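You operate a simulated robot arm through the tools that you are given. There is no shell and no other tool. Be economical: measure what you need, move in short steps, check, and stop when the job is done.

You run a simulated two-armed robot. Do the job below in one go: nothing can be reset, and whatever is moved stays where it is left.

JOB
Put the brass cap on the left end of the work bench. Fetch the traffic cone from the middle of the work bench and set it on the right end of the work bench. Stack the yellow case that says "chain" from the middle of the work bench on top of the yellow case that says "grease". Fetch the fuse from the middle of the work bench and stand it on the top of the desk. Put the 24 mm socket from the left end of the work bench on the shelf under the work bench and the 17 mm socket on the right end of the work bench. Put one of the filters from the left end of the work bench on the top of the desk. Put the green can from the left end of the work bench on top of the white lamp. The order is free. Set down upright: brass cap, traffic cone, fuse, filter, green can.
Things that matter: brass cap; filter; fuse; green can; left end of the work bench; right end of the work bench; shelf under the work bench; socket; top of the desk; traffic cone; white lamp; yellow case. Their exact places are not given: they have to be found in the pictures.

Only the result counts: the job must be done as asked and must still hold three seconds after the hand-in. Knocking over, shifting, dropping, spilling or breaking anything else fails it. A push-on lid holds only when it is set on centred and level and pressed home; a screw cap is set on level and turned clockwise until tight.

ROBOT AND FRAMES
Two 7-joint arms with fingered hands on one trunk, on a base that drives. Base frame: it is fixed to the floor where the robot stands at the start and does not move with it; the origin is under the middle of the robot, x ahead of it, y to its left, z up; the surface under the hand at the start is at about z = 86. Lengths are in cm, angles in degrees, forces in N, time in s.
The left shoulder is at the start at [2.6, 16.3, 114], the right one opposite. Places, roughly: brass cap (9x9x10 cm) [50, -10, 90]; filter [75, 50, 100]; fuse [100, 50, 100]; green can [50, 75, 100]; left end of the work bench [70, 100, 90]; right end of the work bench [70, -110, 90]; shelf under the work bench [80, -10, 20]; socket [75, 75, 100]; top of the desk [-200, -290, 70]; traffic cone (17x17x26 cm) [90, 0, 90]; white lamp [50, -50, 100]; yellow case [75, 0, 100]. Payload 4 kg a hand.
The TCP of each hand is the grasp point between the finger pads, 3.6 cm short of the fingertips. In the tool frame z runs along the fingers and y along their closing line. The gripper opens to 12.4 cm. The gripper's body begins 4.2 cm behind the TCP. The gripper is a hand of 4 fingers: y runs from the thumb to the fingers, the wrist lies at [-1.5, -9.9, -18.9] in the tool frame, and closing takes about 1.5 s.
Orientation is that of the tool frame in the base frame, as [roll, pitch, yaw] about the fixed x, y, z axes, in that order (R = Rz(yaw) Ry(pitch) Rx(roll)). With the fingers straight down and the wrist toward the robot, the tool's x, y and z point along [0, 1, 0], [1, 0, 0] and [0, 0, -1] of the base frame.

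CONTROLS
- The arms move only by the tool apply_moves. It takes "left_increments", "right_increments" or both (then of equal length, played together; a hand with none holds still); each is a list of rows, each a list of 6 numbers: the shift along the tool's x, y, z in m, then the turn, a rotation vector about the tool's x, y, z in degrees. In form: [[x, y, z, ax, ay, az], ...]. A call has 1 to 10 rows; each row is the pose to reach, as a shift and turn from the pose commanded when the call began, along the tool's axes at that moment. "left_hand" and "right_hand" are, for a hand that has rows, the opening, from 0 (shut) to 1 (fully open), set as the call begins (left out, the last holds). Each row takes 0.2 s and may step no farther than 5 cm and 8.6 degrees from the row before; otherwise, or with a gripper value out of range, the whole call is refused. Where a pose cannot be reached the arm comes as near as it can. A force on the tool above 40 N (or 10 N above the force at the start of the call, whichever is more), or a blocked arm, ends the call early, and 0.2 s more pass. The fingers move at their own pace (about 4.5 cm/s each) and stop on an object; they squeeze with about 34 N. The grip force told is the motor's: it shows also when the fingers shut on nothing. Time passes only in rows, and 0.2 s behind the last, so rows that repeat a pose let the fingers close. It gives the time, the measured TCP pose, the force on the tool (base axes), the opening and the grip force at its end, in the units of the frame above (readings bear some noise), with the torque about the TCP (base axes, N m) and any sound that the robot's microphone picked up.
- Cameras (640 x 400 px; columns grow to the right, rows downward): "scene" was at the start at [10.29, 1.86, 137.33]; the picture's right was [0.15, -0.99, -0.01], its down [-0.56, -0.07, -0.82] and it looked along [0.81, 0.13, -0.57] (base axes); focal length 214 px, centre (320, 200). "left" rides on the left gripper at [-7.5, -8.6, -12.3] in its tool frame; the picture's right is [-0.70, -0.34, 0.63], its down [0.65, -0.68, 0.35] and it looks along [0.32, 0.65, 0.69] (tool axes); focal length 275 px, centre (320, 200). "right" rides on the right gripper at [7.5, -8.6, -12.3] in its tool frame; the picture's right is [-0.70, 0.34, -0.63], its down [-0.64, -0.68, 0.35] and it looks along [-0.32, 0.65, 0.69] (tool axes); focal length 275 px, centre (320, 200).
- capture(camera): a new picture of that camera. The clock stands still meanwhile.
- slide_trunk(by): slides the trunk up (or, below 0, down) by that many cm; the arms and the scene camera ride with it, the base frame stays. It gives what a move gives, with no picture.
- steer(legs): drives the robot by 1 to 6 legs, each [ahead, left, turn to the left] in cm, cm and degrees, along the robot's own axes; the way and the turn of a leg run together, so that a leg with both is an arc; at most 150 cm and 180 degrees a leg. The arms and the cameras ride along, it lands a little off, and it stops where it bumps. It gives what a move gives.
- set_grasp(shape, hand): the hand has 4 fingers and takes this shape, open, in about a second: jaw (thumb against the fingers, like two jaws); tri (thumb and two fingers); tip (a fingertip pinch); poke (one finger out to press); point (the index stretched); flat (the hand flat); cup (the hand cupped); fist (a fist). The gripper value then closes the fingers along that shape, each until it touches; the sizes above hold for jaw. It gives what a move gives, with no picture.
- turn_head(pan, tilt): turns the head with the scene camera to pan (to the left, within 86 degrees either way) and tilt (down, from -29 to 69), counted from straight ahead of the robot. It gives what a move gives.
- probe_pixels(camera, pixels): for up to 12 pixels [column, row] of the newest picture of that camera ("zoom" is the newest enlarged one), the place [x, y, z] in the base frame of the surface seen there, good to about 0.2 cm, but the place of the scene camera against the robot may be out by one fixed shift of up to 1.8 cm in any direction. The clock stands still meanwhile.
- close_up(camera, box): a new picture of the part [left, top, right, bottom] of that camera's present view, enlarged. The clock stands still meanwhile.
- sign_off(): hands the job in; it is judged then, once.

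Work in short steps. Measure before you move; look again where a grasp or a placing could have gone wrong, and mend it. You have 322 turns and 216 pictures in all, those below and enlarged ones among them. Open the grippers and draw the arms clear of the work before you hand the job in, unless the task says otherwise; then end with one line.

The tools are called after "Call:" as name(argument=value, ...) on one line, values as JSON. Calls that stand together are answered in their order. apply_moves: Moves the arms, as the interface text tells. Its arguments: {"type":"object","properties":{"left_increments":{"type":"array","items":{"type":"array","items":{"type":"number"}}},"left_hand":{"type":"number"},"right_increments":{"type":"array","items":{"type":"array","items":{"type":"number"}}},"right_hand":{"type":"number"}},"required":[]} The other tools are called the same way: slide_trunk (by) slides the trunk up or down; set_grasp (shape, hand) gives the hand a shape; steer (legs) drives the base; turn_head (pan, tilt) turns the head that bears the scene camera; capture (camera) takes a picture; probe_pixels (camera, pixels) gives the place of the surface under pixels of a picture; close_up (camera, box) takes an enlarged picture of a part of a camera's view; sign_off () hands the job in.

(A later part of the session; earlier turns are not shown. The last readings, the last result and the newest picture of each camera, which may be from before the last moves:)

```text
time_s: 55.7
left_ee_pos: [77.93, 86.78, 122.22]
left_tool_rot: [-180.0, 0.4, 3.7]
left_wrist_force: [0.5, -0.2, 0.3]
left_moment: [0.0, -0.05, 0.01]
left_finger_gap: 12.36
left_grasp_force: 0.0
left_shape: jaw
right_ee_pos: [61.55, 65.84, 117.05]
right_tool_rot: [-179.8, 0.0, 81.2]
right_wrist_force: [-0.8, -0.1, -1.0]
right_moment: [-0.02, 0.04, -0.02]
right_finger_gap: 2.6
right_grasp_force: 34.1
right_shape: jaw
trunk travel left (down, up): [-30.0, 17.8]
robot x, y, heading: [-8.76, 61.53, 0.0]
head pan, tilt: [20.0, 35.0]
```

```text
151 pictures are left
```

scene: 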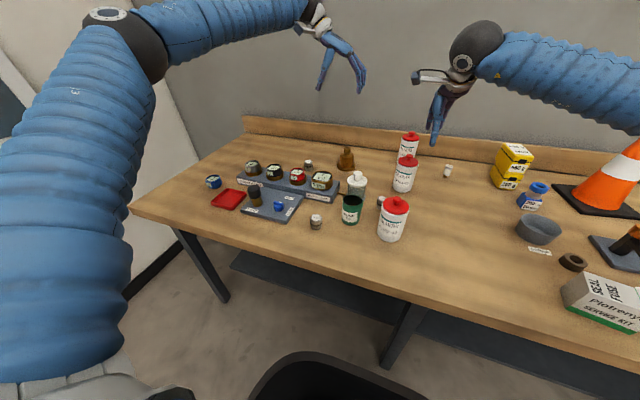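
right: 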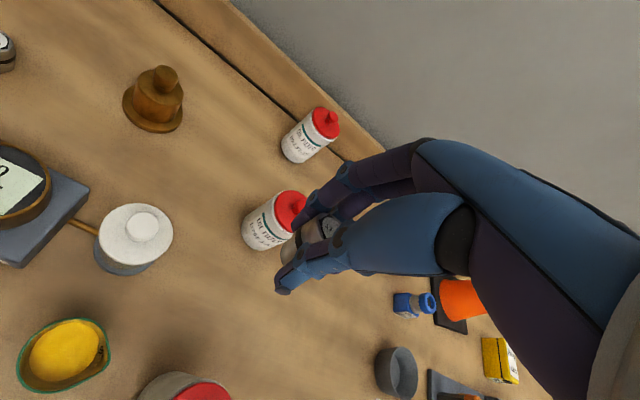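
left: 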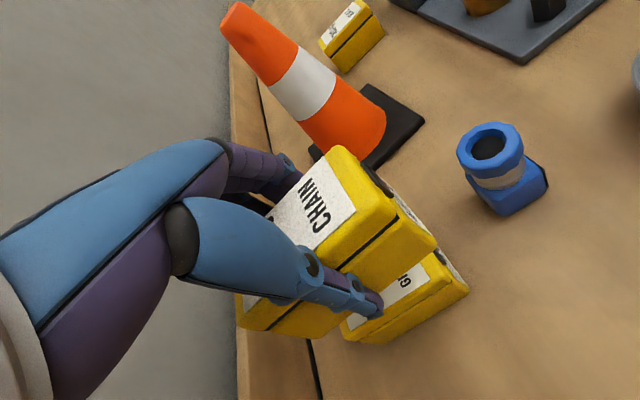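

Socket held. Move the right hand aside 20 cm to the right and bring the left hand over the green can with yaw 50°.

Call:
apply_moves(right_increments=[[-0.03, 0.004, 0, 0, 0, 0], [-0.06, 0.009, 0, 0, 0, 0], [-0.09, 0.013, 0, 0, 0, 0], [-0.12, 0.018, 0, 0, 0, 0], [-0.15, 0.023, 0, 0, 0, 0], [-0.175, 0.027, 0, 0, 0, 0], [-0.1975, 0.031, 0, 0, 0, 0]])

Call:
apply_moves(left_increments=[[-0.038, 0.015, 0.01, 0, 0, -6.6], [-0.076, 0.03, 0.02, 0, 0, -13.2], [-0.114, 0.045, 0.04, 0, 0, -19.8], [-0.152, 0.06, 0.06, 0, 0, -26.4], [-0.19, 0.076, 0.08, 0, 0, -33], [-0.228, 0.091, 0.1, 0, 0, -39.6], [-0.267, 0.106, 0.13, 0, 0, -46.3], [-0.267, 0.106, 0.13, 0, 0, -46.3]], left_hand=0.9)

Call:
capture(camera="left")

Call:
capture(camera="scene")

```text
time_s: 57.3
left_ee_pos: [77.97, 86.65, 122.05]
left_tool_rot: [-179.9, 0.3, 3.7]
left_wrist_force: [0.5, -0.1, 0.5]
left_moment: [0.02, 0.02, 0.0]
left_finger_gap: 12.37
left_grasp_force: 0.0
left_shape: jaw
right_ee_pos: [61.42, 45.91, 117.28]
right_tool_rot: [-179.9, 0.0, 81.3]
right_wrist_force: [-0.8, -0.1, -1.8]
right_moment: [0.01, 0.01, 0.02]
right_finger_gap: 2.61
right_grasp_force: 34.3
right_shape: jaw
trunk travel left (down, up): [-30.0, 17.8]
robot x, y, heading: [-8.74, 61.99, 0.2]
head pan, tilt: [20.0, 35.0]
```

```text
refused: row 7 steps farther than a row can; nothing moved
```

```text
150 pictures are left
```

left: 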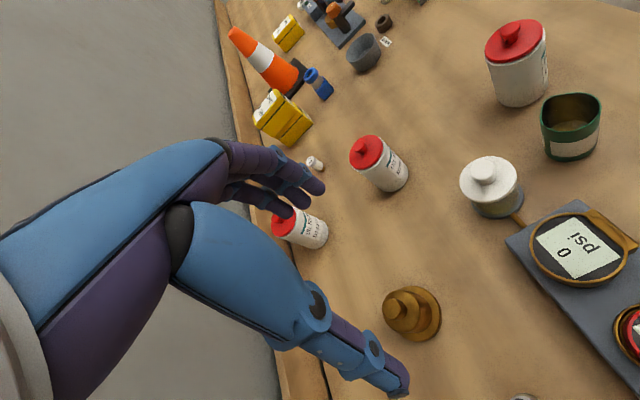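

```text
149 pictures are left
```

scene: 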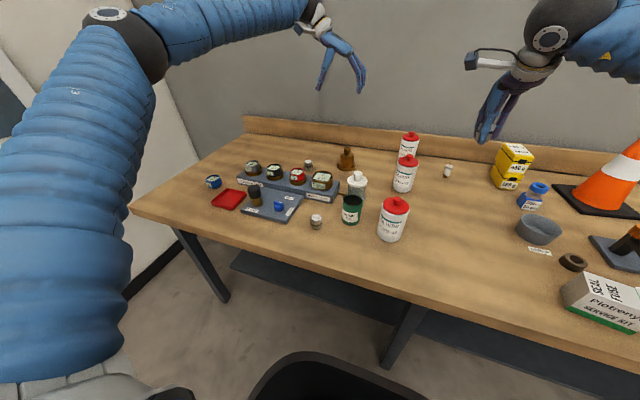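

Fix the last step size and resend.

Call:
apply_moves(left_increments=[[-0.038, 0.015, 0.01, 0, 0, -6.6], [-0.076, 0.03, 0.02, 0, 0, -13.2], [-0.114, 0.045, 0.03, 0, 0, -19.8], [-0.152, 0.06, 0.045, 0, 0, -26.4], [-0.19, 0.076, 0.06, 0, 0, -33], [-0.228, 0.091, 0.075, 0, 0, -39.6], [-0.267, 0.106, 0.09, 0, 0, -46.3], [-0.267, 0.106, 0.13, 0, 0, -46.3], [-0.267, 0.106, 0.13, 0, 0, -46.3]], left_hand=0.9)

Call:
capture(camera="left")

Call:
capture(camera="scene")

```text
time_s: 59.3
left_ee_pos: [51.68, 74.31, 109.44]
left_tool_rot: [-179.6, 0.2, 50.0]
left_wrist_force: [-0.9, -0.3, -0.2]
left_moment: [-0.01, -0.01, 0.0]
left_finger_gap: 11.2
left_grasp_force: 0.1
left_shape: jaw
right_ee_pos: [61.37, 45.9, 117.35]
right_tool_rot: [-180.0, 0.0, 81.2]
right_wrist_force: [0.1, 0.9, -1.5]
right_moment: [0.03, 0.0, -0.02]
right_finger_gap: 2.6
right_grasp_force: 33.9
right_shape: jaw
trunk travel left (down, up): [-30.0, 17.8]
robot x, y, heading: [-8.43, 61.9, 0.2]
head pan, tilt: [20.0, 35.0]
```

```text
148 pictures are left
```

left: 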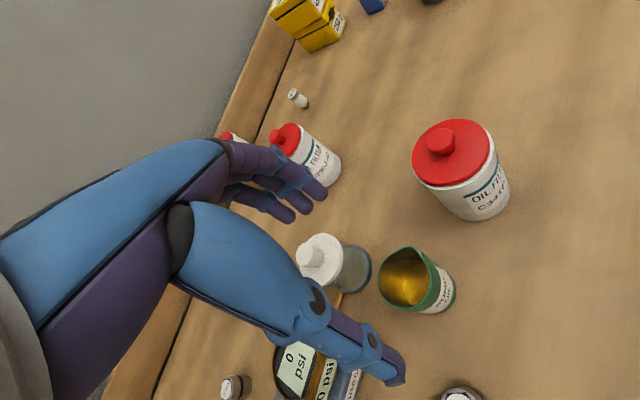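

```text
147 pictures are left
```

scene: 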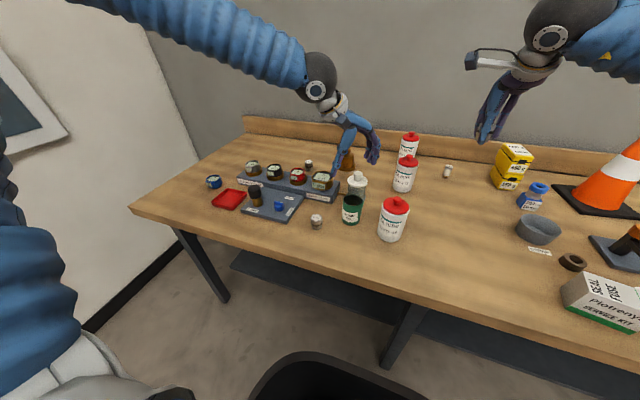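

Predicted axis at rim height (412,288); rim centre seen (405,277). Probe the rim with a zoom.

Call:
close_up(camera="left", box=[330, 220, 490, 320])

Call:
probe_pixels(camera="zoom", pixels=[[196, 280], [270, 119], [375, 130], [410, 230], [380, 340], [290, 360], [400, 180], [480, 250], [440, 330]])

```text
4.00 times, centred on (410, 270) of left
```

zoom: 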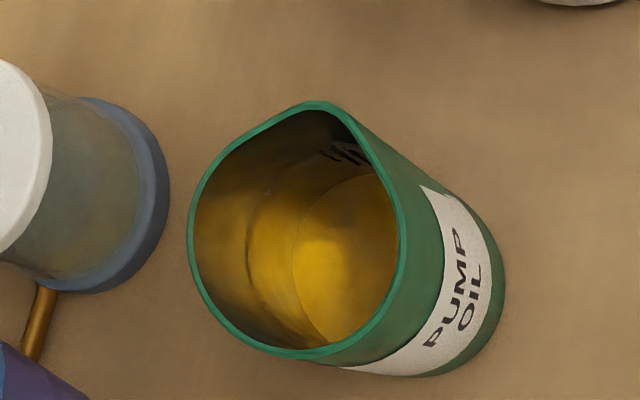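

```text
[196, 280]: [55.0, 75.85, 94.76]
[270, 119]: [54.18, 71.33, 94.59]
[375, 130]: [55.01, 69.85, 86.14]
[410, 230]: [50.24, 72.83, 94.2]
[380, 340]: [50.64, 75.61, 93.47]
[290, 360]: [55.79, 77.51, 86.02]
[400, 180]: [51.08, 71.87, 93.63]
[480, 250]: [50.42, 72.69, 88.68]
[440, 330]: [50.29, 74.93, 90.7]
```

Can centre (52.6,74.0). I narrow the opening to 0.72, turn to yaw 45° to stay clear of the jar, and lower to z≈96 to check.

Call:
apply_moves(left_hand=0.72, left_increments=[[0, 0, 0.01, 0, 0, 5], [0, -0.001, 0.04, 0, 0, 5], [0, -0.002, 0.08, 0, 0, 5], [0, -0.002, 0.11, 0, 0, 5], [0, -0.002, 0.13, 0, 0, 5], [0, -0.002, 0.13, 0, 0, 5]])

Call:
capture(camera="left")

Call:
close_up(camera="scene", box=[290, 120, 450, 250])

```text
time_s: 60.7
left_ee_pos: [51.64, 74.45, 96.36]
left_tool_rot: [-179.7, 0.3, 45.0]
left_wrist_force: [0.5, 0.1, 0.7]
left_moment: [0.01, 0.0, 0.03]
left_finger_gap: 8.97
left_grasp_force: 0.1
left_shape: jaw
right_ee_pos: [61.27, 45.96, 117.38]
right_tool_rot: [-179.9, 0.0, 81.2]
right_wrist_force: [0.1, 0.3, -0.7]
right_moment: [-0.03, 0.02, 0.02]
right_finger_gap: 2.59
right_grasp_force: 33.7
right_shape: jaw
trunk travel left (down, up): [-30.0, 17.8]
robot x, y, heading: [-8.38, 61.61, 0.4]
head pan, tilt: [20.0, 35.0]
```

```text
145 pictures are left
```

left: 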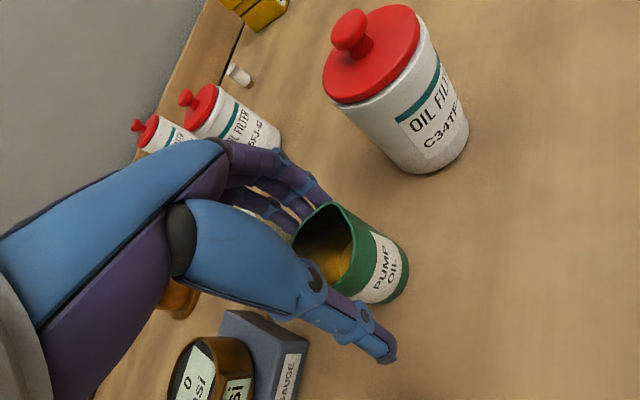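

```text
3.08 times, centred on (370, 185) of scene
```

zoom: 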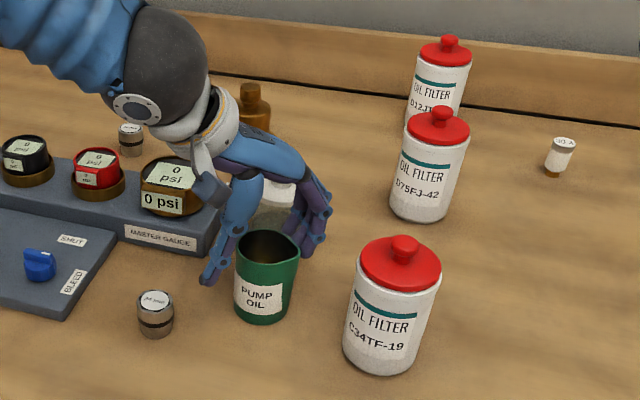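

Clear around. Lower 4.9 cm and close on the can.

Call:
apply_moves(left_increments=[[0, -0.001, 0.02, 0, 0, 0], [0, -0.001, 0.035, 0, 0, 0], [0, -0.001, 0.049, 0, 0, 0], [0, -0.001, 0.049, 0, 0, 0]])

Call:
apply_moves(left_hand=0, left_increments=[[0, 0, 0, 0, 0, 0], [0, 0, 0, 0, 0, 0], [0, 0, 0, 0, 0, 0], [0, 0, 0, 0, 0, 0], [0, 0, 0, 0, 0, 0], [0, 0, 0, 0, 0, 0], [0, 0, 0, 0, 0, 0]])

Call:
capture(camera="left")

Call:
close_up(camera="scene", box=[290, 120, 450, 250])

```text
time_s: 61.7
left_ee_pos: [51.63, 74.63, 91.61]
left_tool_rot: [-179.7, 0.3, 45.1]
left_wrist_force: [-0.4, -0.3, 0.3]
left_moment: [-0.01, 0.0, 0.01]
left_finger_gap: 8.95
left_grasp_force: 0.1
left_shape: jaw
right_ee_pos: [61.37, 45.81, 117.19]
right_tool_rot: [-179.8, 0.0, 81.2]
right_wrist_force: [0.4, -0.2, -2.0]
right_moment: [0.0, 0.0, -0.02]
right_finger_gap: 2.6
right_grasp_force: 34.6
right_shape: jaw
trunk travel left (down, up): [-30.0, 17.8]
robot x, y, heading: [-8.56, 61.89, 0.0]
head pan, tilt: [20.0, 35.0]
```

```text
time_s: 63.3
left_ee_pos: [51.58, 74.63, 91.55]
left_tool_rot: [-179.7, 0.4, 44.9]
left_wrist_force: [0.3, 0.8, 7.0]
left_moment: [-0.16, -0.12, -0.03]
left_finger_gap: 5.45
left_grasp_force: 34.1
left_shape: jaw
right_ee_pos: [61.32, 45.87, 117.32]
right_tool_rot: [-179.9, 0.1, 81.1]
right_wrist_force: [-0.7, 0.2, -1.9]
right_moment: [0.01, 0.02, 0.0]
right_finger_gap: 2.56
right_grasp_force: 33.6
right_shape: jaw
trunk travel left (down, up): [-30.0, 17.8]
robot x, y, heading: [-8.92, 62.01, 0.4]
head pan, tilt: [20.0, 35.0]
```

```text
143 pictures are left
```

left: 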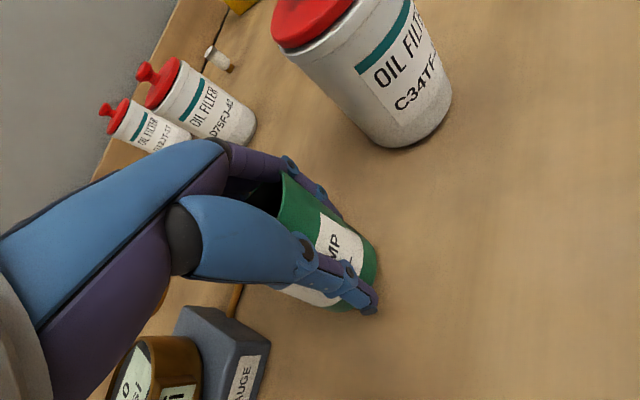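

```text
3.08 times, centred on (370, 185) of scene
```

zoom: 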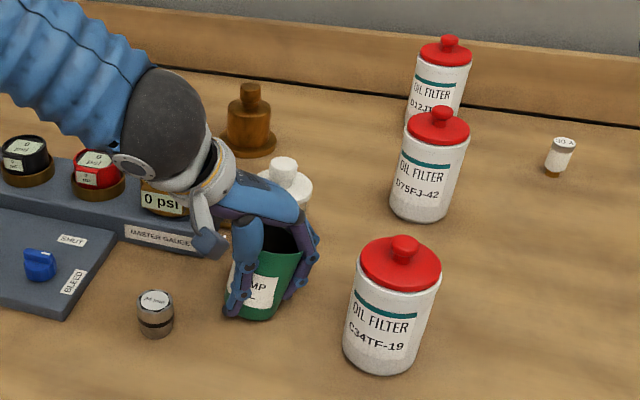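

The can seems slightly rolled in the grip. Lift 4 cm slowly and measure its tilt.

Call:
apply_moves(left_increments=[[0, 0, -0.005, 0, 0, 0], [0, 0, -0.015, 0, 0, 0], [0, 0, -0.025, 0, 0, 0], [0, 0, -0.035, 0, 0, 0], [0, 0, -0.04, 0, 0, 0]])

Call:
close_up(camera="scene", box=[320, 160, 400, 230])

Call:
close_up(camera="left", box=[220, 140, 412, 340])

```text
time_s: 64.5
left_ee_pos: [51.64, 74.65, 95.37]
left_tool_rot: [-179.8, 0.3, 45.1]
left_wrist_force: [0.2, -0.1, -1.8]
left_moment: [0.03, 0.02, 0.0]
left_finger_gap: 5.41
left_grasp_force: 34.0
left_shape: jaw
right_ee_pos: [61.38, 45.88, 117.32]
right_tool_rot: [180.0, 0.0, 81.3]
right_wrist_force: [0.3, 0.0, -1.4]
right_moment: [0.02, -0.01, 0.0]
right_finger_gap: 2.61
right_grasp_force: 34.3
right_shape: jaw
trunk travel left (down, up): [-30.0, 17.8]
robot x, y, heading: [-8.55, 61.55, 0.0]
head pan, tilt: [20.0, 35.0]
```

```text
5.71 times, centred on (360, 195) of scene
```

zoom: 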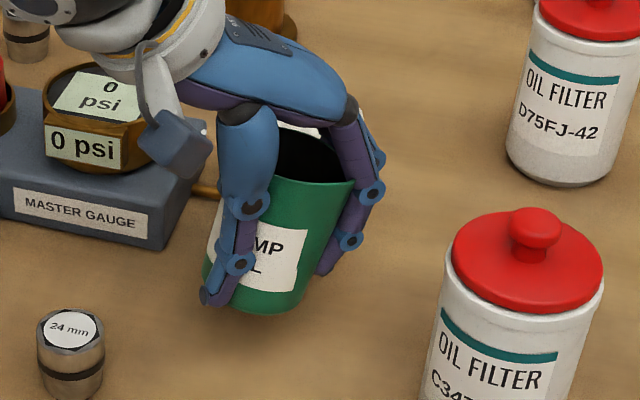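

```text
2.00 times, centred on (316, 240) of left
```

zoom: 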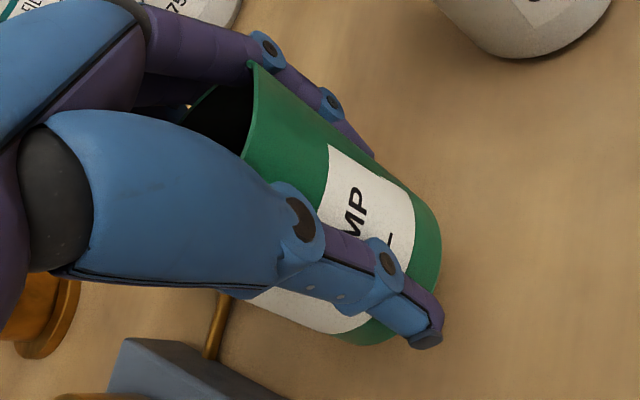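

Probe label's side edge (top and bottom) to get the axis tilt.

Call:
probe_pixels(camera="zoom", pixels=[[332, 150], [410, 195], [256, 72], [250, 140], [256, 110], [430, 215], [300, 110], [405, 260], [345, 200], [275, 100]])

```text
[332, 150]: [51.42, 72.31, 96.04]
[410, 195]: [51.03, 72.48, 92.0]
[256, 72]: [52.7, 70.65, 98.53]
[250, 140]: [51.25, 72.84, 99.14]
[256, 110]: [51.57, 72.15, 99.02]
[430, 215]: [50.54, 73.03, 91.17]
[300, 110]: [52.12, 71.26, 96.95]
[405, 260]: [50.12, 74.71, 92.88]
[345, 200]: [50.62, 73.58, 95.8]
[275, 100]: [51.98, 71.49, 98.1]
```

Top leans toward the fingers by roughly 8–12°. Lift another 8 cm and correct the roll by -8° about tool x, then re-measure.

Call:
apply_moves(left_increments=[[0, 0, -0.02, 0, 0, 0], [0, 0, -0.04, 0, 0, 0], [0, 0, -0.06, 0, 0, 0], [0, 0, -0.08, -2, 0, 0], [0, 0, -0.08, -4, 0, 0], [0, 0, -0.08, -6, 0, 0], [0, 0, -0.08, -8, 0, 0], [0, 0, -0.08, -8, 0, 0]])

Call:
close_up(camera="scene", box=[320, 130, 400, 200])

Call:
close_up(camera="left", box=[220, 140, 412, 340])

Call:
probe_pixels(camera="zoom", pixels=[[332, 150], [410, 195], [256, 72], [250, 140], [256, 110], [430, 215], [300, 110], [405, 260], [345, 200], [275, 100]])

```text
time_s: 66.3
left_ee_pos: [51.74, 74.38, 103.43]
left_tool_rot: [172.4, 0.2, 45.1]
left_wrist_force: [-0.6, 0.1, -0.8]
left_moment: [-0.01, 0.01, 0.01]
left_finger_gap: 5.4
left_grasp_force: 34.2
left_shape: jaw
right_ee_pos: [61.39, 45.78, 117.18]
right_tool_rot: [-179.9, 0.0, 81.3]
right_wrist_force: [0.3, 0.8, -1.3]
right_moment: [0.01, 0.01, 0.0]
right_finger_gap: 2.59
right_grasp_force: 34.3
right_shape: jaw
trunk travel left (down, up): [-30.0, 17.8]
robot x, y, heading: [-7.94, 61.59, 0.2]
head pan, tilt: [20.0, 35.0]
```

```text
5.71 times, centred on (360, 165) of scene
```

zoom: 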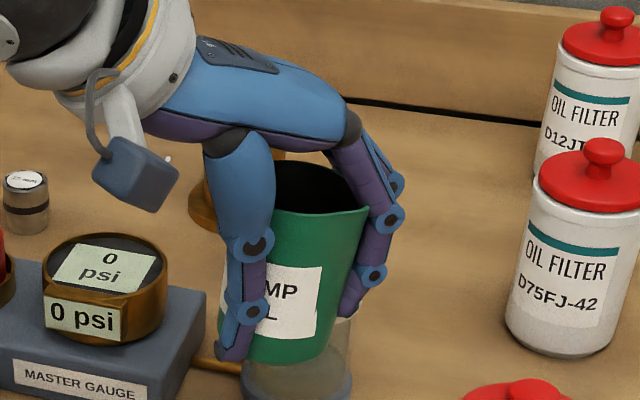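

```text
2.00 times, centred on (316, 240) of left
```

zoom: 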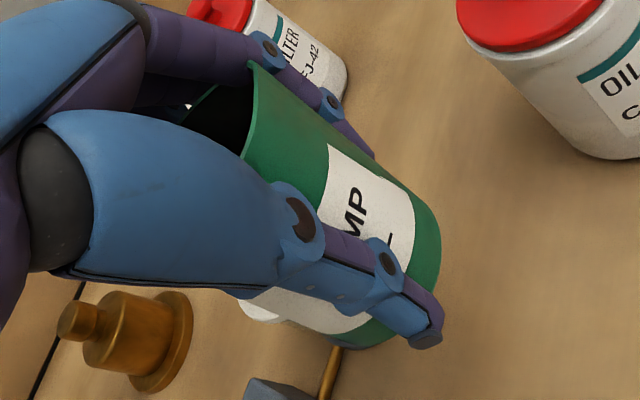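

```text
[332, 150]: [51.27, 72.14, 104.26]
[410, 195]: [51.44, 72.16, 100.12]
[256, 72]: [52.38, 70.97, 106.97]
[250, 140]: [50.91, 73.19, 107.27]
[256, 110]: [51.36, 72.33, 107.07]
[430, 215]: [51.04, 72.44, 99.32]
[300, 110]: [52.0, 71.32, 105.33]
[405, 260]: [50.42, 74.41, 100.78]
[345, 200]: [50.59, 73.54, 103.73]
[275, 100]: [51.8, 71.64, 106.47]
```

Looks nearly upright now. Raise 8 cm and tweak -2° more, then drive right 122 cm in two legs toward the lamp.

Call:
apply_moves(left_increments=[[0, 0, -0.02, -0.5, 0, 0], [0, 0, -0.04, -1, 0, 0], [0, 0, -0.06, -1.5, 0, 0], [0, 0, -0.08, -2, 0, 0], [0, 0, -0.08, -2, 0, 0]])

Call:
steer(legs=[[0, -60, 0], [0, -60, 0]])

Call:
turn_head(pan=0, tilt=35)

Call:
capture(camera="scene")

Call:
capture(camera="left")

```text
time_s: 67.5
left_ee_pos: [50.75, 75.25, 111.2]
left_tool_rot: [170.3, 0.3, 44.9]
left_wrist_force: [0.2, 0.0, -1.3]
left_moment: [0.04, 0.02, 0.0]
left_finger_gap: 5.38
left_grasp_force: 33.8
left_shape: jaw
right_ee_pos: [61.39, 45.8, 117.17]
right_tool_rot: [-179.9, 0.0, 81.2]
right_wrist_force: [0.8, -0.4, -1.7]
right_moment: [-0.02, 0.03, 0.0]
right_finger_gap: 2.56
right_grasp_force: 34.1
right_shape: jaw
trunk travel left (down, up): [-30.0, 17.8]
robot x, y, heading: [-8.51, 61.6, 0.2]
head pan, tilt: [20.0, 35.0]
```

```text
time_s: 73.8
left_ee_pos: [51.27, -43.46, 111.27]
left_tool_rot: [170.3, 0.3, 45.3]
left_wrist_force: [-0.3, -0.3, -0.6]
left_moment: [0.01, 0.04, 0.01]
left_finger_gap: 5.41
left_grasp_force: 34.1
left_shape: jaw
right_ee_pos: [61.96, -72.93, 117.25]
right_tool_rot: [-180.0, 0.0, 81.3]
right_wrist_force: [-0.2, 0.0, -1.3]
right_moment: [0.01, 0.03, 0.0]
right_finger_gap: 2.58
right_grasp_force: 33.6
right_shape: jaw
trunk travel left (down, up): [-30.0, 17.8]
robot x, y, heading: [-7.72, -57.31, 0.4]
head pan, tilt: [20.0, 35.0]
```

```text
time_s: 74.6
left_ee_pos: [51.47, -43.43, 111.36]
left_tool_rot: [170.3, 0.4, 45.2]
left_wrist_force: [0.3, -0.6, -1.1]
left_moment: [0.0, 0.01, -0.02]
left_finger_gap: 5.42
left_grasp_force: 34.0
left_shape: jaw
right_ee_pos: [61.97, -72.79, 117.26]
right_tool_rot: [-179.9, -0.1, 81.4]
right_wrist_force: [-0.3, 0.4, -2.4]
right_moment: [0.0, 0.03, 0.0]
right_finger_gap: 2.58
right_grasp_force: 33.9
right_shape: jaw
trunk travel left (down, up): [-30.0, 17.8]
robot x, y, heading: [-7.89, -57.41, 0.5]
head pan, tilt: [0.0, 35.0]
```

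```text
137 pictures are left
```

scene: 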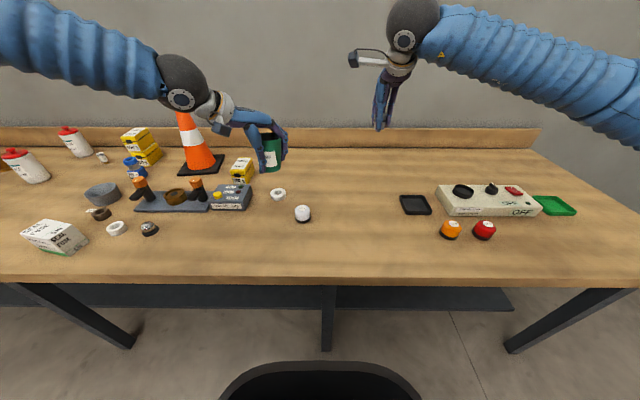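

```text
136 pictures are left
```

left: 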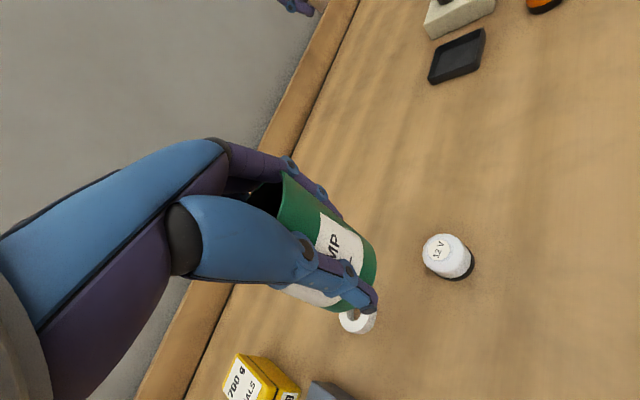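

The other coloured pucks confirm the white "12 V" puck is the white lamp. Zoom and measure it from the left hand camera.

Call:
close_up(camera="left", box=[400, 210, 496, 290])

Call:
probe_pixels(camera="zoom", pixels=[[275, 245], [185, 250], [365, 240], [270, 165], [280, 330], [230, 200], [330, 200], [430, 350], [150, 100], [390, 280], [225, 290], [320, 310]])

```text
5.00 times, centred on (448, 250) of left
```

zoom: 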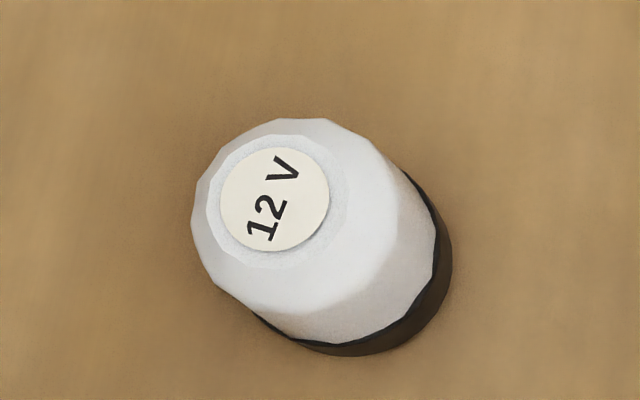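

```text
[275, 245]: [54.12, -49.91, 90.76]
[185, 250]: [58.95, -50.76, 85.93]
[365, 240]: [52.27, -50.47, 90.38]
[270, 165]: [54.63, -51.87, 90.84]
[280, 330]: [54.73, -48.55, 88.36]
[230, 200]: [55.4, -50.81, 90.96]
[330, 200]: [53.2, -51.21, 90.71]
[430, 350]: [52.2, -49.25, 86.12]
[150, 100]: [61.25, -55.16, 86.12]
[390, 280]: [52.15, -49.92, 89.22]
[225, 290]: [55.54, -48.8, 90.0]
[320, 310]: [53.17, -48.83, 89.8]
```

Lamp top centre (54.4,-51.0,90.9). I bring the can above it with about 5 cm clearance.

Call:
apply_moves(left_increments=[[-0.0095, 0.016, 0.005, 0, 0, 0], [-0.019, 0.033, 0.01, 0, 0, 0], [-0.0285, 0.05, 0.02, 0, 0, 0], [-0.0375, 0.06, 0.035, 0, 0, 0], [-0.0375, 0.059, 0.05, 0, 0, 0], [-0.0375, 0.055, 0.07, 0, 0, 0], [-0.0375, 0.05, 0.0897, 0, 0, 0], [-0.0375, 0.05, 0.0897, 0, 0, 0]])

Call:
close_up(camera="scene", box=[250, 150, 350, 230])

Call:
capture(camera="left")

```text
time_s: 76.4
left_ee_pos: [53.27, -50.58, 103.53]
left_tool_rot: [170.2, 0.3, 45.2]
left_wrist_force: [-0.5, -0.2, -1.9]
left_moment: [0.03, 0.01, 0.0]
left_finger_gap: 5.4
left_grasp_force: 33.6
left_shape: jaw
right_ee_pos: [61.91, -72.84, 117.25]
right_tool_rot: [-179.9, -0.1, 81.4]
right_wrist_force: [-0.7, -0.1, -1.9]
right_moment: [-0.02, 0.0, -0.01]
right_finger_gap: 2.59
right_grasp_force: 33.9
right_shape: jaw
trunk travel left (down, up): [-30.0, 17.8]
robot x, y, heading: [-7.9, -57.46, 0.3]
head pan, tilt: [0.0, 35.0]
```

```text
5.00 times, centred on (300, 190) of scene
```

zoom: 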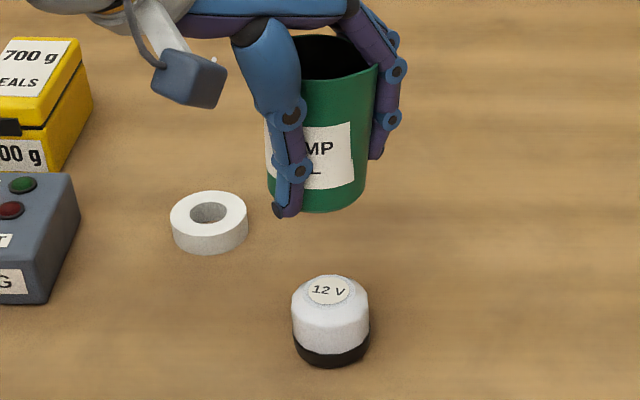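

```text
133 pictures are left
```

left: 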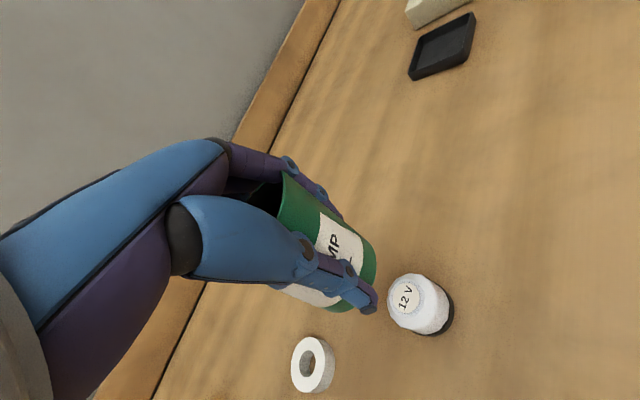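

Upright. I measure can bottom and lamp in the same scene zoom (latest zoom is this scene).

Call:
probe_pixels(camera="zoom", pixels=[[318, 206], [342, 205], [360, 185], [355, 150], [340, 120], [372, 90], [366, 150], [326, 290], [294, 310], [367, 310], [330, 325], [330, 278]])

```text
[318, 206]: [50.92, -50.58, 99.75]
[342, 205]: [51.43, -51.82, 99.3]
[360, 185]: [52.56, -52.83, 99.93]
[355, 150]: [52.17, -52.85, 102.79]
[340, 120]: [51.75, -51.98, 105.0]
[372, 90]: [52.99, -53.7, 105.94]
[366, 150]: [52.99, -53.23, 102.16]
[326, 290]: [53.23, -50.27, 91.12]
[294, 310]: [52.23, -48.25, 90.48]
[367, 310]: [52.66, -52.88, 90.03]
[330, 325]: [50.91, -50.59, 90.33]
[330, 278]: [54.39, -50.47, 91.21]
```

Can sits about 0.3–0.4 cm too far left (+y); correct it and descend 6.6 cm slowly.

Call:
apply_moves(left_increments=[[-0.0042, 0.001, 0.001, 0, 0, 0], [-0.0042, -0.001, 0.015, 0, 0, 0], [-0.0042, -0.003, 0.028, 0, 0, 0], [-0.0042, -0.0055, 0.042, 0, 0, 0], [-0.0042, -0.0075, 0.053, 0, 0, 0], [-0.0042, -0.0088, 0.06, 0, 0, 0], [-0.0042, -0.0097, 0.0653, 0, 0, 0], [-0.0042, -0.0097, 0.0653, 0, 0, 0]])

Call:
close_up(camera="scene", box=[260, 160, 340, 230])

```text
time_s: 78.2
left_ee_pos: [53.06, -51.16, 96.67]
left_tool_rot: [170.2, 0.2, 45.1]
left_wrist_force: [0.1, 0.5, -1.3]
left_moment: [-0.01, 0.02, 0.05]
left_finger_gap: 5.39
left_grasp_force: 34.1
left_shape: jaw
right_ee_pos: [62.02, -72.81, 117.24]
right_tool_rot: [-179.9, 0.0, 81.4]
right_wrist_force: [-0.1, -0.2, -1.6]
right_moment: [0.01, -0.01, 0.0]
right_finger_gap: 2.56
right_grasp_force: 34.1
right_shape: jaw
trunk travel left (down, up): [-30.0, 17.8]
robot x, y, heading: [-7.84, -57.43, 0.5]
head pan, tilt: [0.0, 35.0]
```

```text
5.71 times, centred on (300, 195) of scene
```

zoom: 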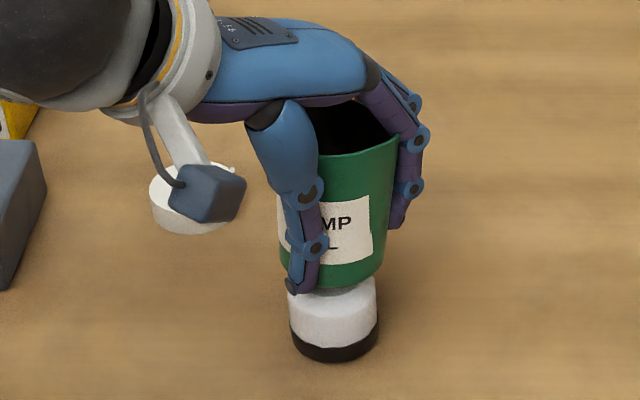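

Centred (can bottom 280–385, lamp 289–378). Creep down to contact.

Call:
apply_moves(left_increments=[[0, -0.0003, 0.0015, 0, 0, 0], [0, -0.0005, 0.003, 0, 0, 0], [0, -0.0007, 0.0042, 0, 0, 0]])

Call:
close_up(camera="scene", box=[260, 160, 340, 230])

```text
time_s: 79.0
left_ee_pos: [52.9, -51.06, 96.29]
left_tool_rot: [170.3, 0.3, 45.3]
left_wrist_force: [0.9, 0.0, -1.6]
left_moment: [0.03, 0.02, -0.02]
left_finger_gap: 5.4
left_grasp_force: 34.1
left_shape: jaw
right_ee_pos: [62.14, -72.76, 117.15]
right_tool_rot: [-179.9, 0.0, 81.4]
right_wrist_force: [0.1, -0.5, -1.5]
right_moment: [0.05, 0.02, 0.0]
right_finger_gap: 2.59
right_grasp_force: 34.0
right_shape: jaw
trunk travel left (down, up): [-30.0, 17.8]
robot x, y, heading: [-7.9, -57.08, 0.6]
head pan, tilt: [0.0, 35.0]
```

```text
5.71 times, centred on (300, 195) of scene
```

zoom: 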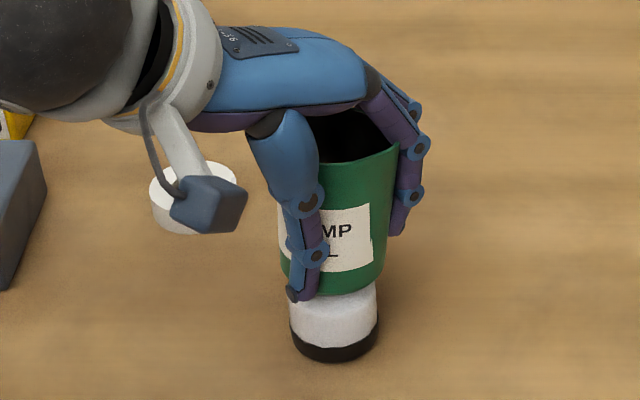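

No contact yet; continue creeping.

Call:
apply_moves(left_increments=[[0, -0.0002, 0.001, 0, 0, 0], [0, -0.0003, 0.002, 0, 0, 0], [0, -0.0005, 0.003, 0, 0, 0]])

```text
time_s: 79.8
left_ee_pos: [53.14, -51.11, 95.93]
left_tool_rot: [170.3, 0.4, 45.2]
left_wrist_force: [0.7, -0.1, -2.0]
left_moment: [0.0, 0.03, -0.02]
left_finger_gap: 5.38
left_grasp_force: 33.9
left_shape: jaw
right_ee_pos: [61.94, -72.83, 117.17]
right_tool_rot: [-179.9, 0.0, 81.4]
right_wrist_force: [-0.9, -0.6, -1.2]
right_moment: [0.03, 0.01, 0.03]
right_finger_gap: 2.57
right_grasp_force: 34.1
right_shape: jaw
trunk travel left (down, up): [-30.0, 17.8]
robot x, y, heading: [-7.74, -57.06, 0.2]
head pan, tilt: [0.0, 35.0]
```

Still free; two more small calls.

Call:
apply_moves(left_increments=[[0, -0.0002, 0.001, 0, 0, 0], [0, -0.0003, 0.002, 0, 0, 0], [0, -0.0005, 0.003, 0, 0, 0]])

Call:
close_up(camera="scene", box=[260, 160, 340, 230])

```text
time_s: 80.6
left_ee_pos: [53.05, -51.06, 95.76]
left_tool_rot: [170.1, 0.4, 45.2]
left_wrist_force: [0.6, -0.3, 4.7]
left_moment: [-0.06, -0.16, 0.0]
left_finger_gap: 5.36
left_grasp_force: 34.1
left_shape: jaw
right_ee_pos: [61.96, -72.67, 117.46]
right_tool_rot: [-180.0, 0.0, 81.5]
right_wrist_force: [-0.6, 0.5, -1.5]
right_moment: [0.0, 0.04, 0.02]
right_finger_gap: 2.57
right_grasp_force: 34.3
right_shape: jaw
trunk travel left (down, up): [-30.0, 17.8]
robot x, y, heading: [-8.02, -57.17, 0.5]
head pan, tilt: [0.0, 35.0]
```

```text
5.71 times, centred on (300, 195) of scene
```

zoom: 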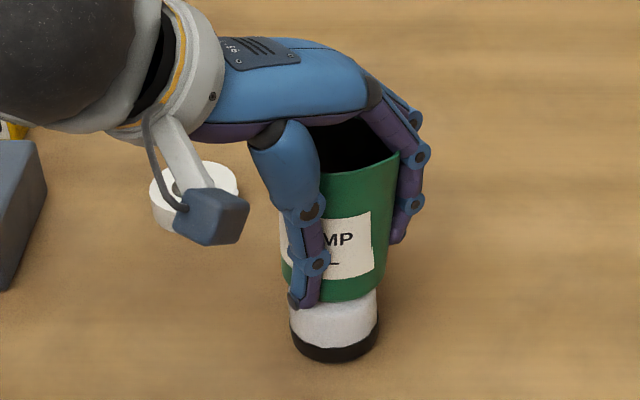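

Contact at 4.7 N; the torque shows the finger side touching first, so I back up 2 mm, roll 3° more, and lower again.

Call:
apply_moves(left_increments=[[0, 0, -0.0025, 0, 0, 0], [0, -0.0015, -0.0025, -1.5, 0, 0], [0, -0.0029, -0.0025, -3, 0, 0], [0, -0.0029, -0.001, -3, 0, 0], [0, -0.003, 0.0, -3, 0, 0], [0, -0.003, 0.0005, -3, 0, 0]])

Call:
close_up(camera="scene", box=[260, 160, 340, 230])

```text
time_s: 82.0
left_ee_pos: [52.92, -50.83, 95.59]
left_tool_rot: [167.3, 0.3, 45.3]
left_wrist_force: [0.2, 0.4, 0.4]
left_moment: [0.0, -0.03, 0.02]
left_finger_gap: 5.37
left_grasp_force: 34.2
left_shape: jaw
right_ee_pos: [62.03, -72.71, 117.21]
right_tool_rot: [-179.9, -0.1, 81.4]
right_wrist_force: [0.1, 0.0, -2.0]
right_moment: [-0.01, 0.05, 0.02]
right_finger_gap: 2.57
right_grasp_force: 33.8
right_shape: jaw
trunk travel left (down, up): [-30.0, 17.8]
robot x, y, heading: [-7.81, -57.38, 0.2]
head pan, tilt: [0.0, 35.0]
```

```text
5.71 times, centred on (300, 195) of scene
```

zoom: 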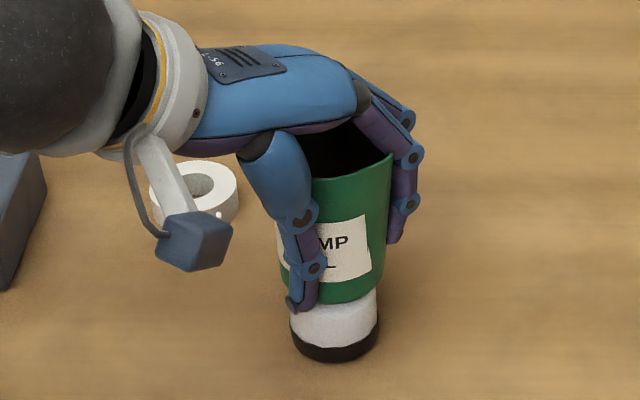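

Just touching; 1–2 mm further to seat it.

Call:
apply_moves(left_increments=[[0, -0.0002, 0.0008, 0, 0, 0], [0, -0.0003, 0.0014, 0, 0, 0]])

```text
time_s: 82.6
left_ee_pos: [52.87, -50.97, 95.51]
left_tool_rot: [167.1, 0.3, 45.2]
left_wrist_force: [-0.8, 0.1, 9.1]
left_moment: [-0.14, -0.2, -0.01]
left_finger_gap: 5.41
left_grasp_force: 34.1
left_shape: jaw
right_ee_pos: [61.84, -72.68, 117.25]
right_tool_rot: [-180.0, 0.0, 81.5]
right_wrist_force: [-0.1, 0.2, -2.3]
right_moment: [-0.01, 0.01, 0.01]
right_finger_gap: 2.59
right_grasp_force: 33.3
right_shape: jaw
trunk travel left (down, up): [-30.0, 17.8]
robot x, y, heading: [-7.88, -56.94, 0.3]
head pan, tilt: [0.0, 35.0]
```

Well seated (contact close to the can axis). Open gradually.

Call:
apply_moves(left_hand=0.6, left_increments=[[0, 0.0002, -0.001, 0, 0, 0], [0, 0.0002, -0.001, 0, 0, 0], [0, 0.0002, -0.001, 0, 0, 0], [0, 0.0002, -0.001, 0, 0, 0]])

Call:
close_up(camera="scene", box=[260, 160, 340, 230])

```text
time_s: 83.6
left_ee_pos: [52.88, -50.85, 95.4]
left_tool_rot: [167.3, 0.2, 45.3]
left_wrist_force: [0.2, 0.1, 0.9]
left_moment: [0.01, -0.01, 0.01]
left_finger_gap: 7.37
left_grasp_force: 0.1
left_shape: jaw
right_ee_pos: [62.08, -72.83, 117.29]
right_tool_rot: [-179.8, 0.1, 81.4]
right_wrist_force: [-0.2, -0.4, -0.8]
right_moment: [0.02, 0.0, -0.02]
right_finger_gap: 2.59
right_grasp_force: 33.9
right_shape: jaw
trunk travel left (down, up): [-30.0, 17.8]
robot x, y, heading: [-7.91, -57.05, 0.3]
head pan, tilt: [0.0, 35.0]
```

```text
5.71 times, centred on (300, 195) of scene
```

zoom: 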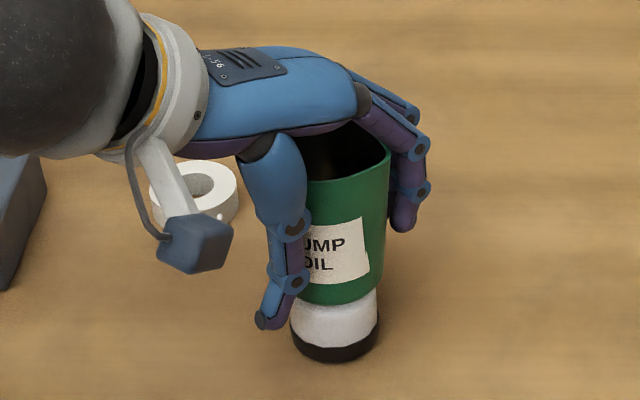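

The can stands. Open a little more and lift straight up.

Call:
apply_moves(left_hand=0.78, left_increments=[[0, 0, 0, 0, 0, 0], [0, 0, 0, 0, 0, 0], [0, 0.0044, -0.0195, 0, 0, 0], [0, 0.0088, -0.039, 0, 0, 0], [0, 0.0132, -0.0585, 0, 0, 0], [0, 0.0198, -0.088, 0, 0, 0], [0, 0.0264, -0.117, 0, 0, 0], [0, 0.0264, -0.117, 6, 0, 0], [0, 0.0264, -0.117, 12, 0, 0]])

Call:
capture(camera="scene")

Call:
close_up(camera="scene", box=[260, 160, 340, 230])

```text
time_s: 85.6
left_ee_pos: [52.92, -50.68, 107.49]
left_tool_rot: [179.5, 0.3, 45.2]
left_wrist_force: [0.1, -0.5, 0.4]
left_moment: [0.03, 0.05, 0.02]
left_finger_gap: 9.69
left_grasp_force: 0.1
left_shape: jaw
right_ee_pos: [61.92, -72.91, 117.19]
right_tool_rot: [-179.9, 0.0, 81.5]
right_wrist_force: [0.1, -1.7, -0.7]
right_moment: [0.01, 0.04, -0.01]
right_finger_gap: 2.58
right_grasp_force: 33.9
right_shape: jaw
trunk travel left (down, up): [-30.0, 17.8]
robot x, y, heading: [-8.15, -57.4, 0.0]
head pan, tilt: [0.0, 35.0]
```

```text
127 pictures are left
```

scene: 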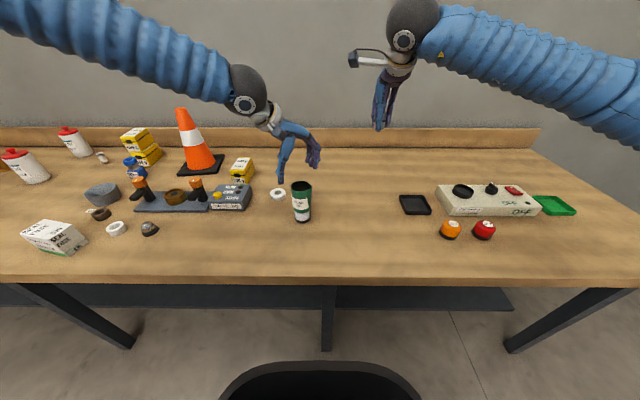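

```text
5.71 times, centred on (300, 195) of scene
```

zoom: 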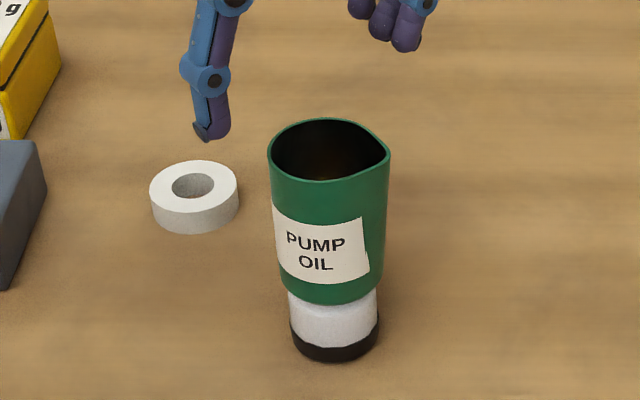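

Can is on the lamp, upright. Now pick spots on the right end: probe free areas.

Call:
probe_pixels(camera="scene", pixels=[[400, 245], [430, 170], [500, 165], [540, 165], [450, 228], [415, 205], [490, 205], [555, 205], [520, 250], [610, 240], [380, 170], [560, 240]])

```text
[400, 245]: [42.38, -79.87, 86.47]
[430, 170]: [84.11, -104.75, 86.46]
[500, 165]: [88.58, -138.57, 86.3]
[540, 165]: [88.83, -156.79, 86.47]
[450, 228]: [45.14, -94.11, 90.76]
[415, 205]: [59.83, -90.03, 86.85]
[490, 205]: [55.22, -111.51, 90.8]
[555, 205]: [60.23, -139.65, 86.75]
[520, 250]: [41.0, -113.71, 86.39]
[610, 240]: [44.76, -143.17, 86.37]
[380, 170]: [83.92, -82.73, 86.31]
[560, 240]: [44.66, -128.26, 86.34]
```

Spots: socket at about (81,-124), cone later at about (82,-103). Drive 43 cm right, then view with the right hand.

Call:
apply_moves(left_increments=[[0, 0, -0.04, 0, 0, 0], [0, 0, -0.08, 0, 0, 0]])

Call:
steer(legs=[[0, -43, 0]])

Call:
apply_moves(right_increments=[[-0.01, 0.04, 0, 0, 0, 0], [-0.02, 0.08, 0, 0, 0, 0], [-0.03, 0.12, 0.01, 0, 0, 0], [-0.04, 0.16, 0.03, 0, 0, 0], [-0.045, 0.18, 0.06, 0, 0, 0], [-0.045, 0.19, 0.1, 0, 0, 0], [-0.045, 0.19, 0.1, 0, 0, 0]])

Call:
capture(camera="right")

Call:
capture(camera="scene")

```text
time_s: 86.2
left_ee_pos: [52.79, -50.66, 115.62]
left_tool_rot: [179.3, 0.3, 45.2]
left_wrist_force: [0.2, -1.3, -0.5]
left_moment: [-0.02, -0.02, 0.05]
left_finger_gap: 9.68
left_grasp_force: 0.1
left_shape: jaw
right_ee_pos: [61.96, -72.94, 117.33]
right_tool_rot: [180.0, 0.0, 81.4]
right_wrist_force: [0.2, 0.2, -1.8]
right_moment: [0.03, 0.02, -0.02]
right_finger_gap: 2.57
right_grasp_force: 33.7
right_shape: jaw
trunk travel left (down, up): [-30.0, 17.8]
robot x, y, heading: [-8.01, -57.48, 0.7]
head pan, tilt: [0.0, 35.0]
```

```text
time_s: 88.9
left_ee_pos: [53.22, -94.42, 115.51]
left_tool_rot: [179.3, 0.3, 45.0]
left_wrist_force: [-0.3, -0.4, -0.2]
left_moment: [0.03, -0.01, 0.01]
left_finger_gap: 9.67
left_grasp_force: 0.0
left_shape: jaw
right_ee_pos: [62.11, -116.46, 117.21]
right_tool_rot: [-179.9, 0.0, 81.1]
right_wrist_force: [0.8, 0.2, -1.0]
right_moment: [0.0, -0.02, 0.03]
right_finger_gap: 2.56
right_grasp_force: 34.1
right_shape: jaw
trunk travel left (down, up): [-30.0, 17.8]
robot x, y, heading: [-7.59, -100.22, 0.5]
head pan, tilt: [0.0, 35.0]
```

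```text
time_s: 90.5
left_ee_pos: [53.01, -94.31, 115.6]
left_tool_rot: [179.4, 0.3, 45.0]
left_wrist_force: [0.0, -0.2, -0.2]
left_moment: [-0.01, -0.01, 0.02]
left_finger_gap: 9.65
left_grasp_force: 0.0
left_shape: jaw
right_ee_pos: [80.18, -123.83, 107.26]
right_tool_rot: [-180.0, 0.0, 81.2]
right_wrist_force: [0.2, 0.0, -0.7]
right_moment: [0.03, 0.04, 0.01]
right_finger_gap: 2.59
right_grasp_force: 33.8
right_shape: jaw
trunk travel left (down, up): [-30.0, 17.8]
robot x, y, heading: [-7.91, -100.6, 0.2]
head pan, tilt: [0.0, 35.0]
```

```text
125 pictures are left
```

right: 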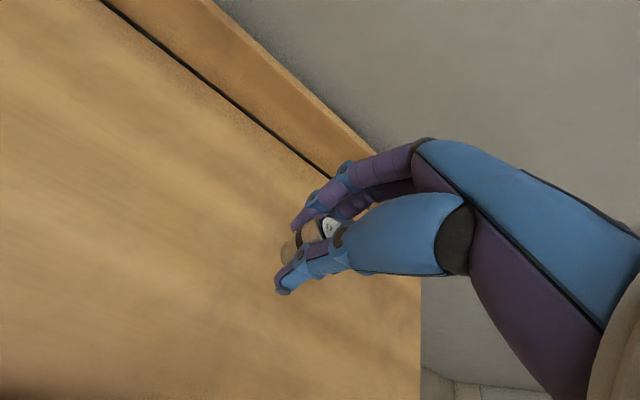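

```text
124 pictures are left
```

scene: 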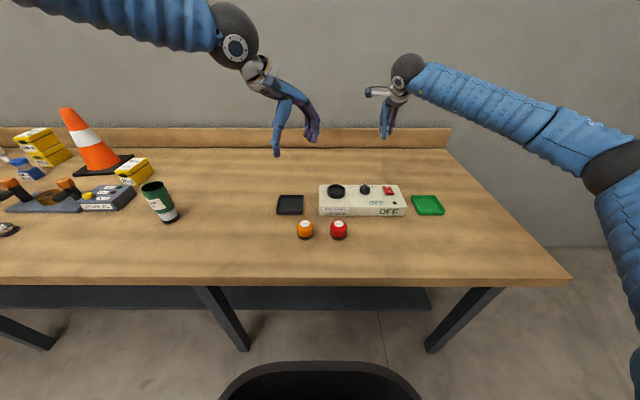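

Clear spot. Lower to 90.8 then creep until contact.

Call:
apply_moves(right_increments=[[0, 0, 0.04, 0, 0, 0], [0, 0, 0.08, 0, 0, 0], [0, 0, 0.12, 0, 0, 0], [0, 0, 0.15, 0, 0, 0], [0, 0, 0.163, 0, 0, 0], [0, 0, 0.166, 0, 0, 0], [0, 0, 0.168, 0, 0, 0]])

```text
time_s: 92.1
left_ee_pos: [53.1, -94.36, 115.48]
left_tool_rot: [179.3, 0.3, 45.0]
left_wrist_force: [0.4, 0.0, 0.4]
left_moment: [0.03, -0.03, 0.01]
left_finger_gap: 9.66
left_grasp_force: 0.1
left_shape: jaw
right_ee_pos: [80.18, -123.74, 90.48]
right_tool_rot: [180.0, 0.0, 81.2]
right_wrist_force: [0.2, -0.3, -0.1]
right_moment: [0.03, -0.01, 0.01]
right_finger_gap: 2.57
right_grasp_force: 34.2
right_shape: jaw
trunk travel left (down, up): [-30.0, 17.8]
robot x, y, heading: [-7.84, -100.64, 0.2]
head pan, tilt: [0.0, 35.0]
```

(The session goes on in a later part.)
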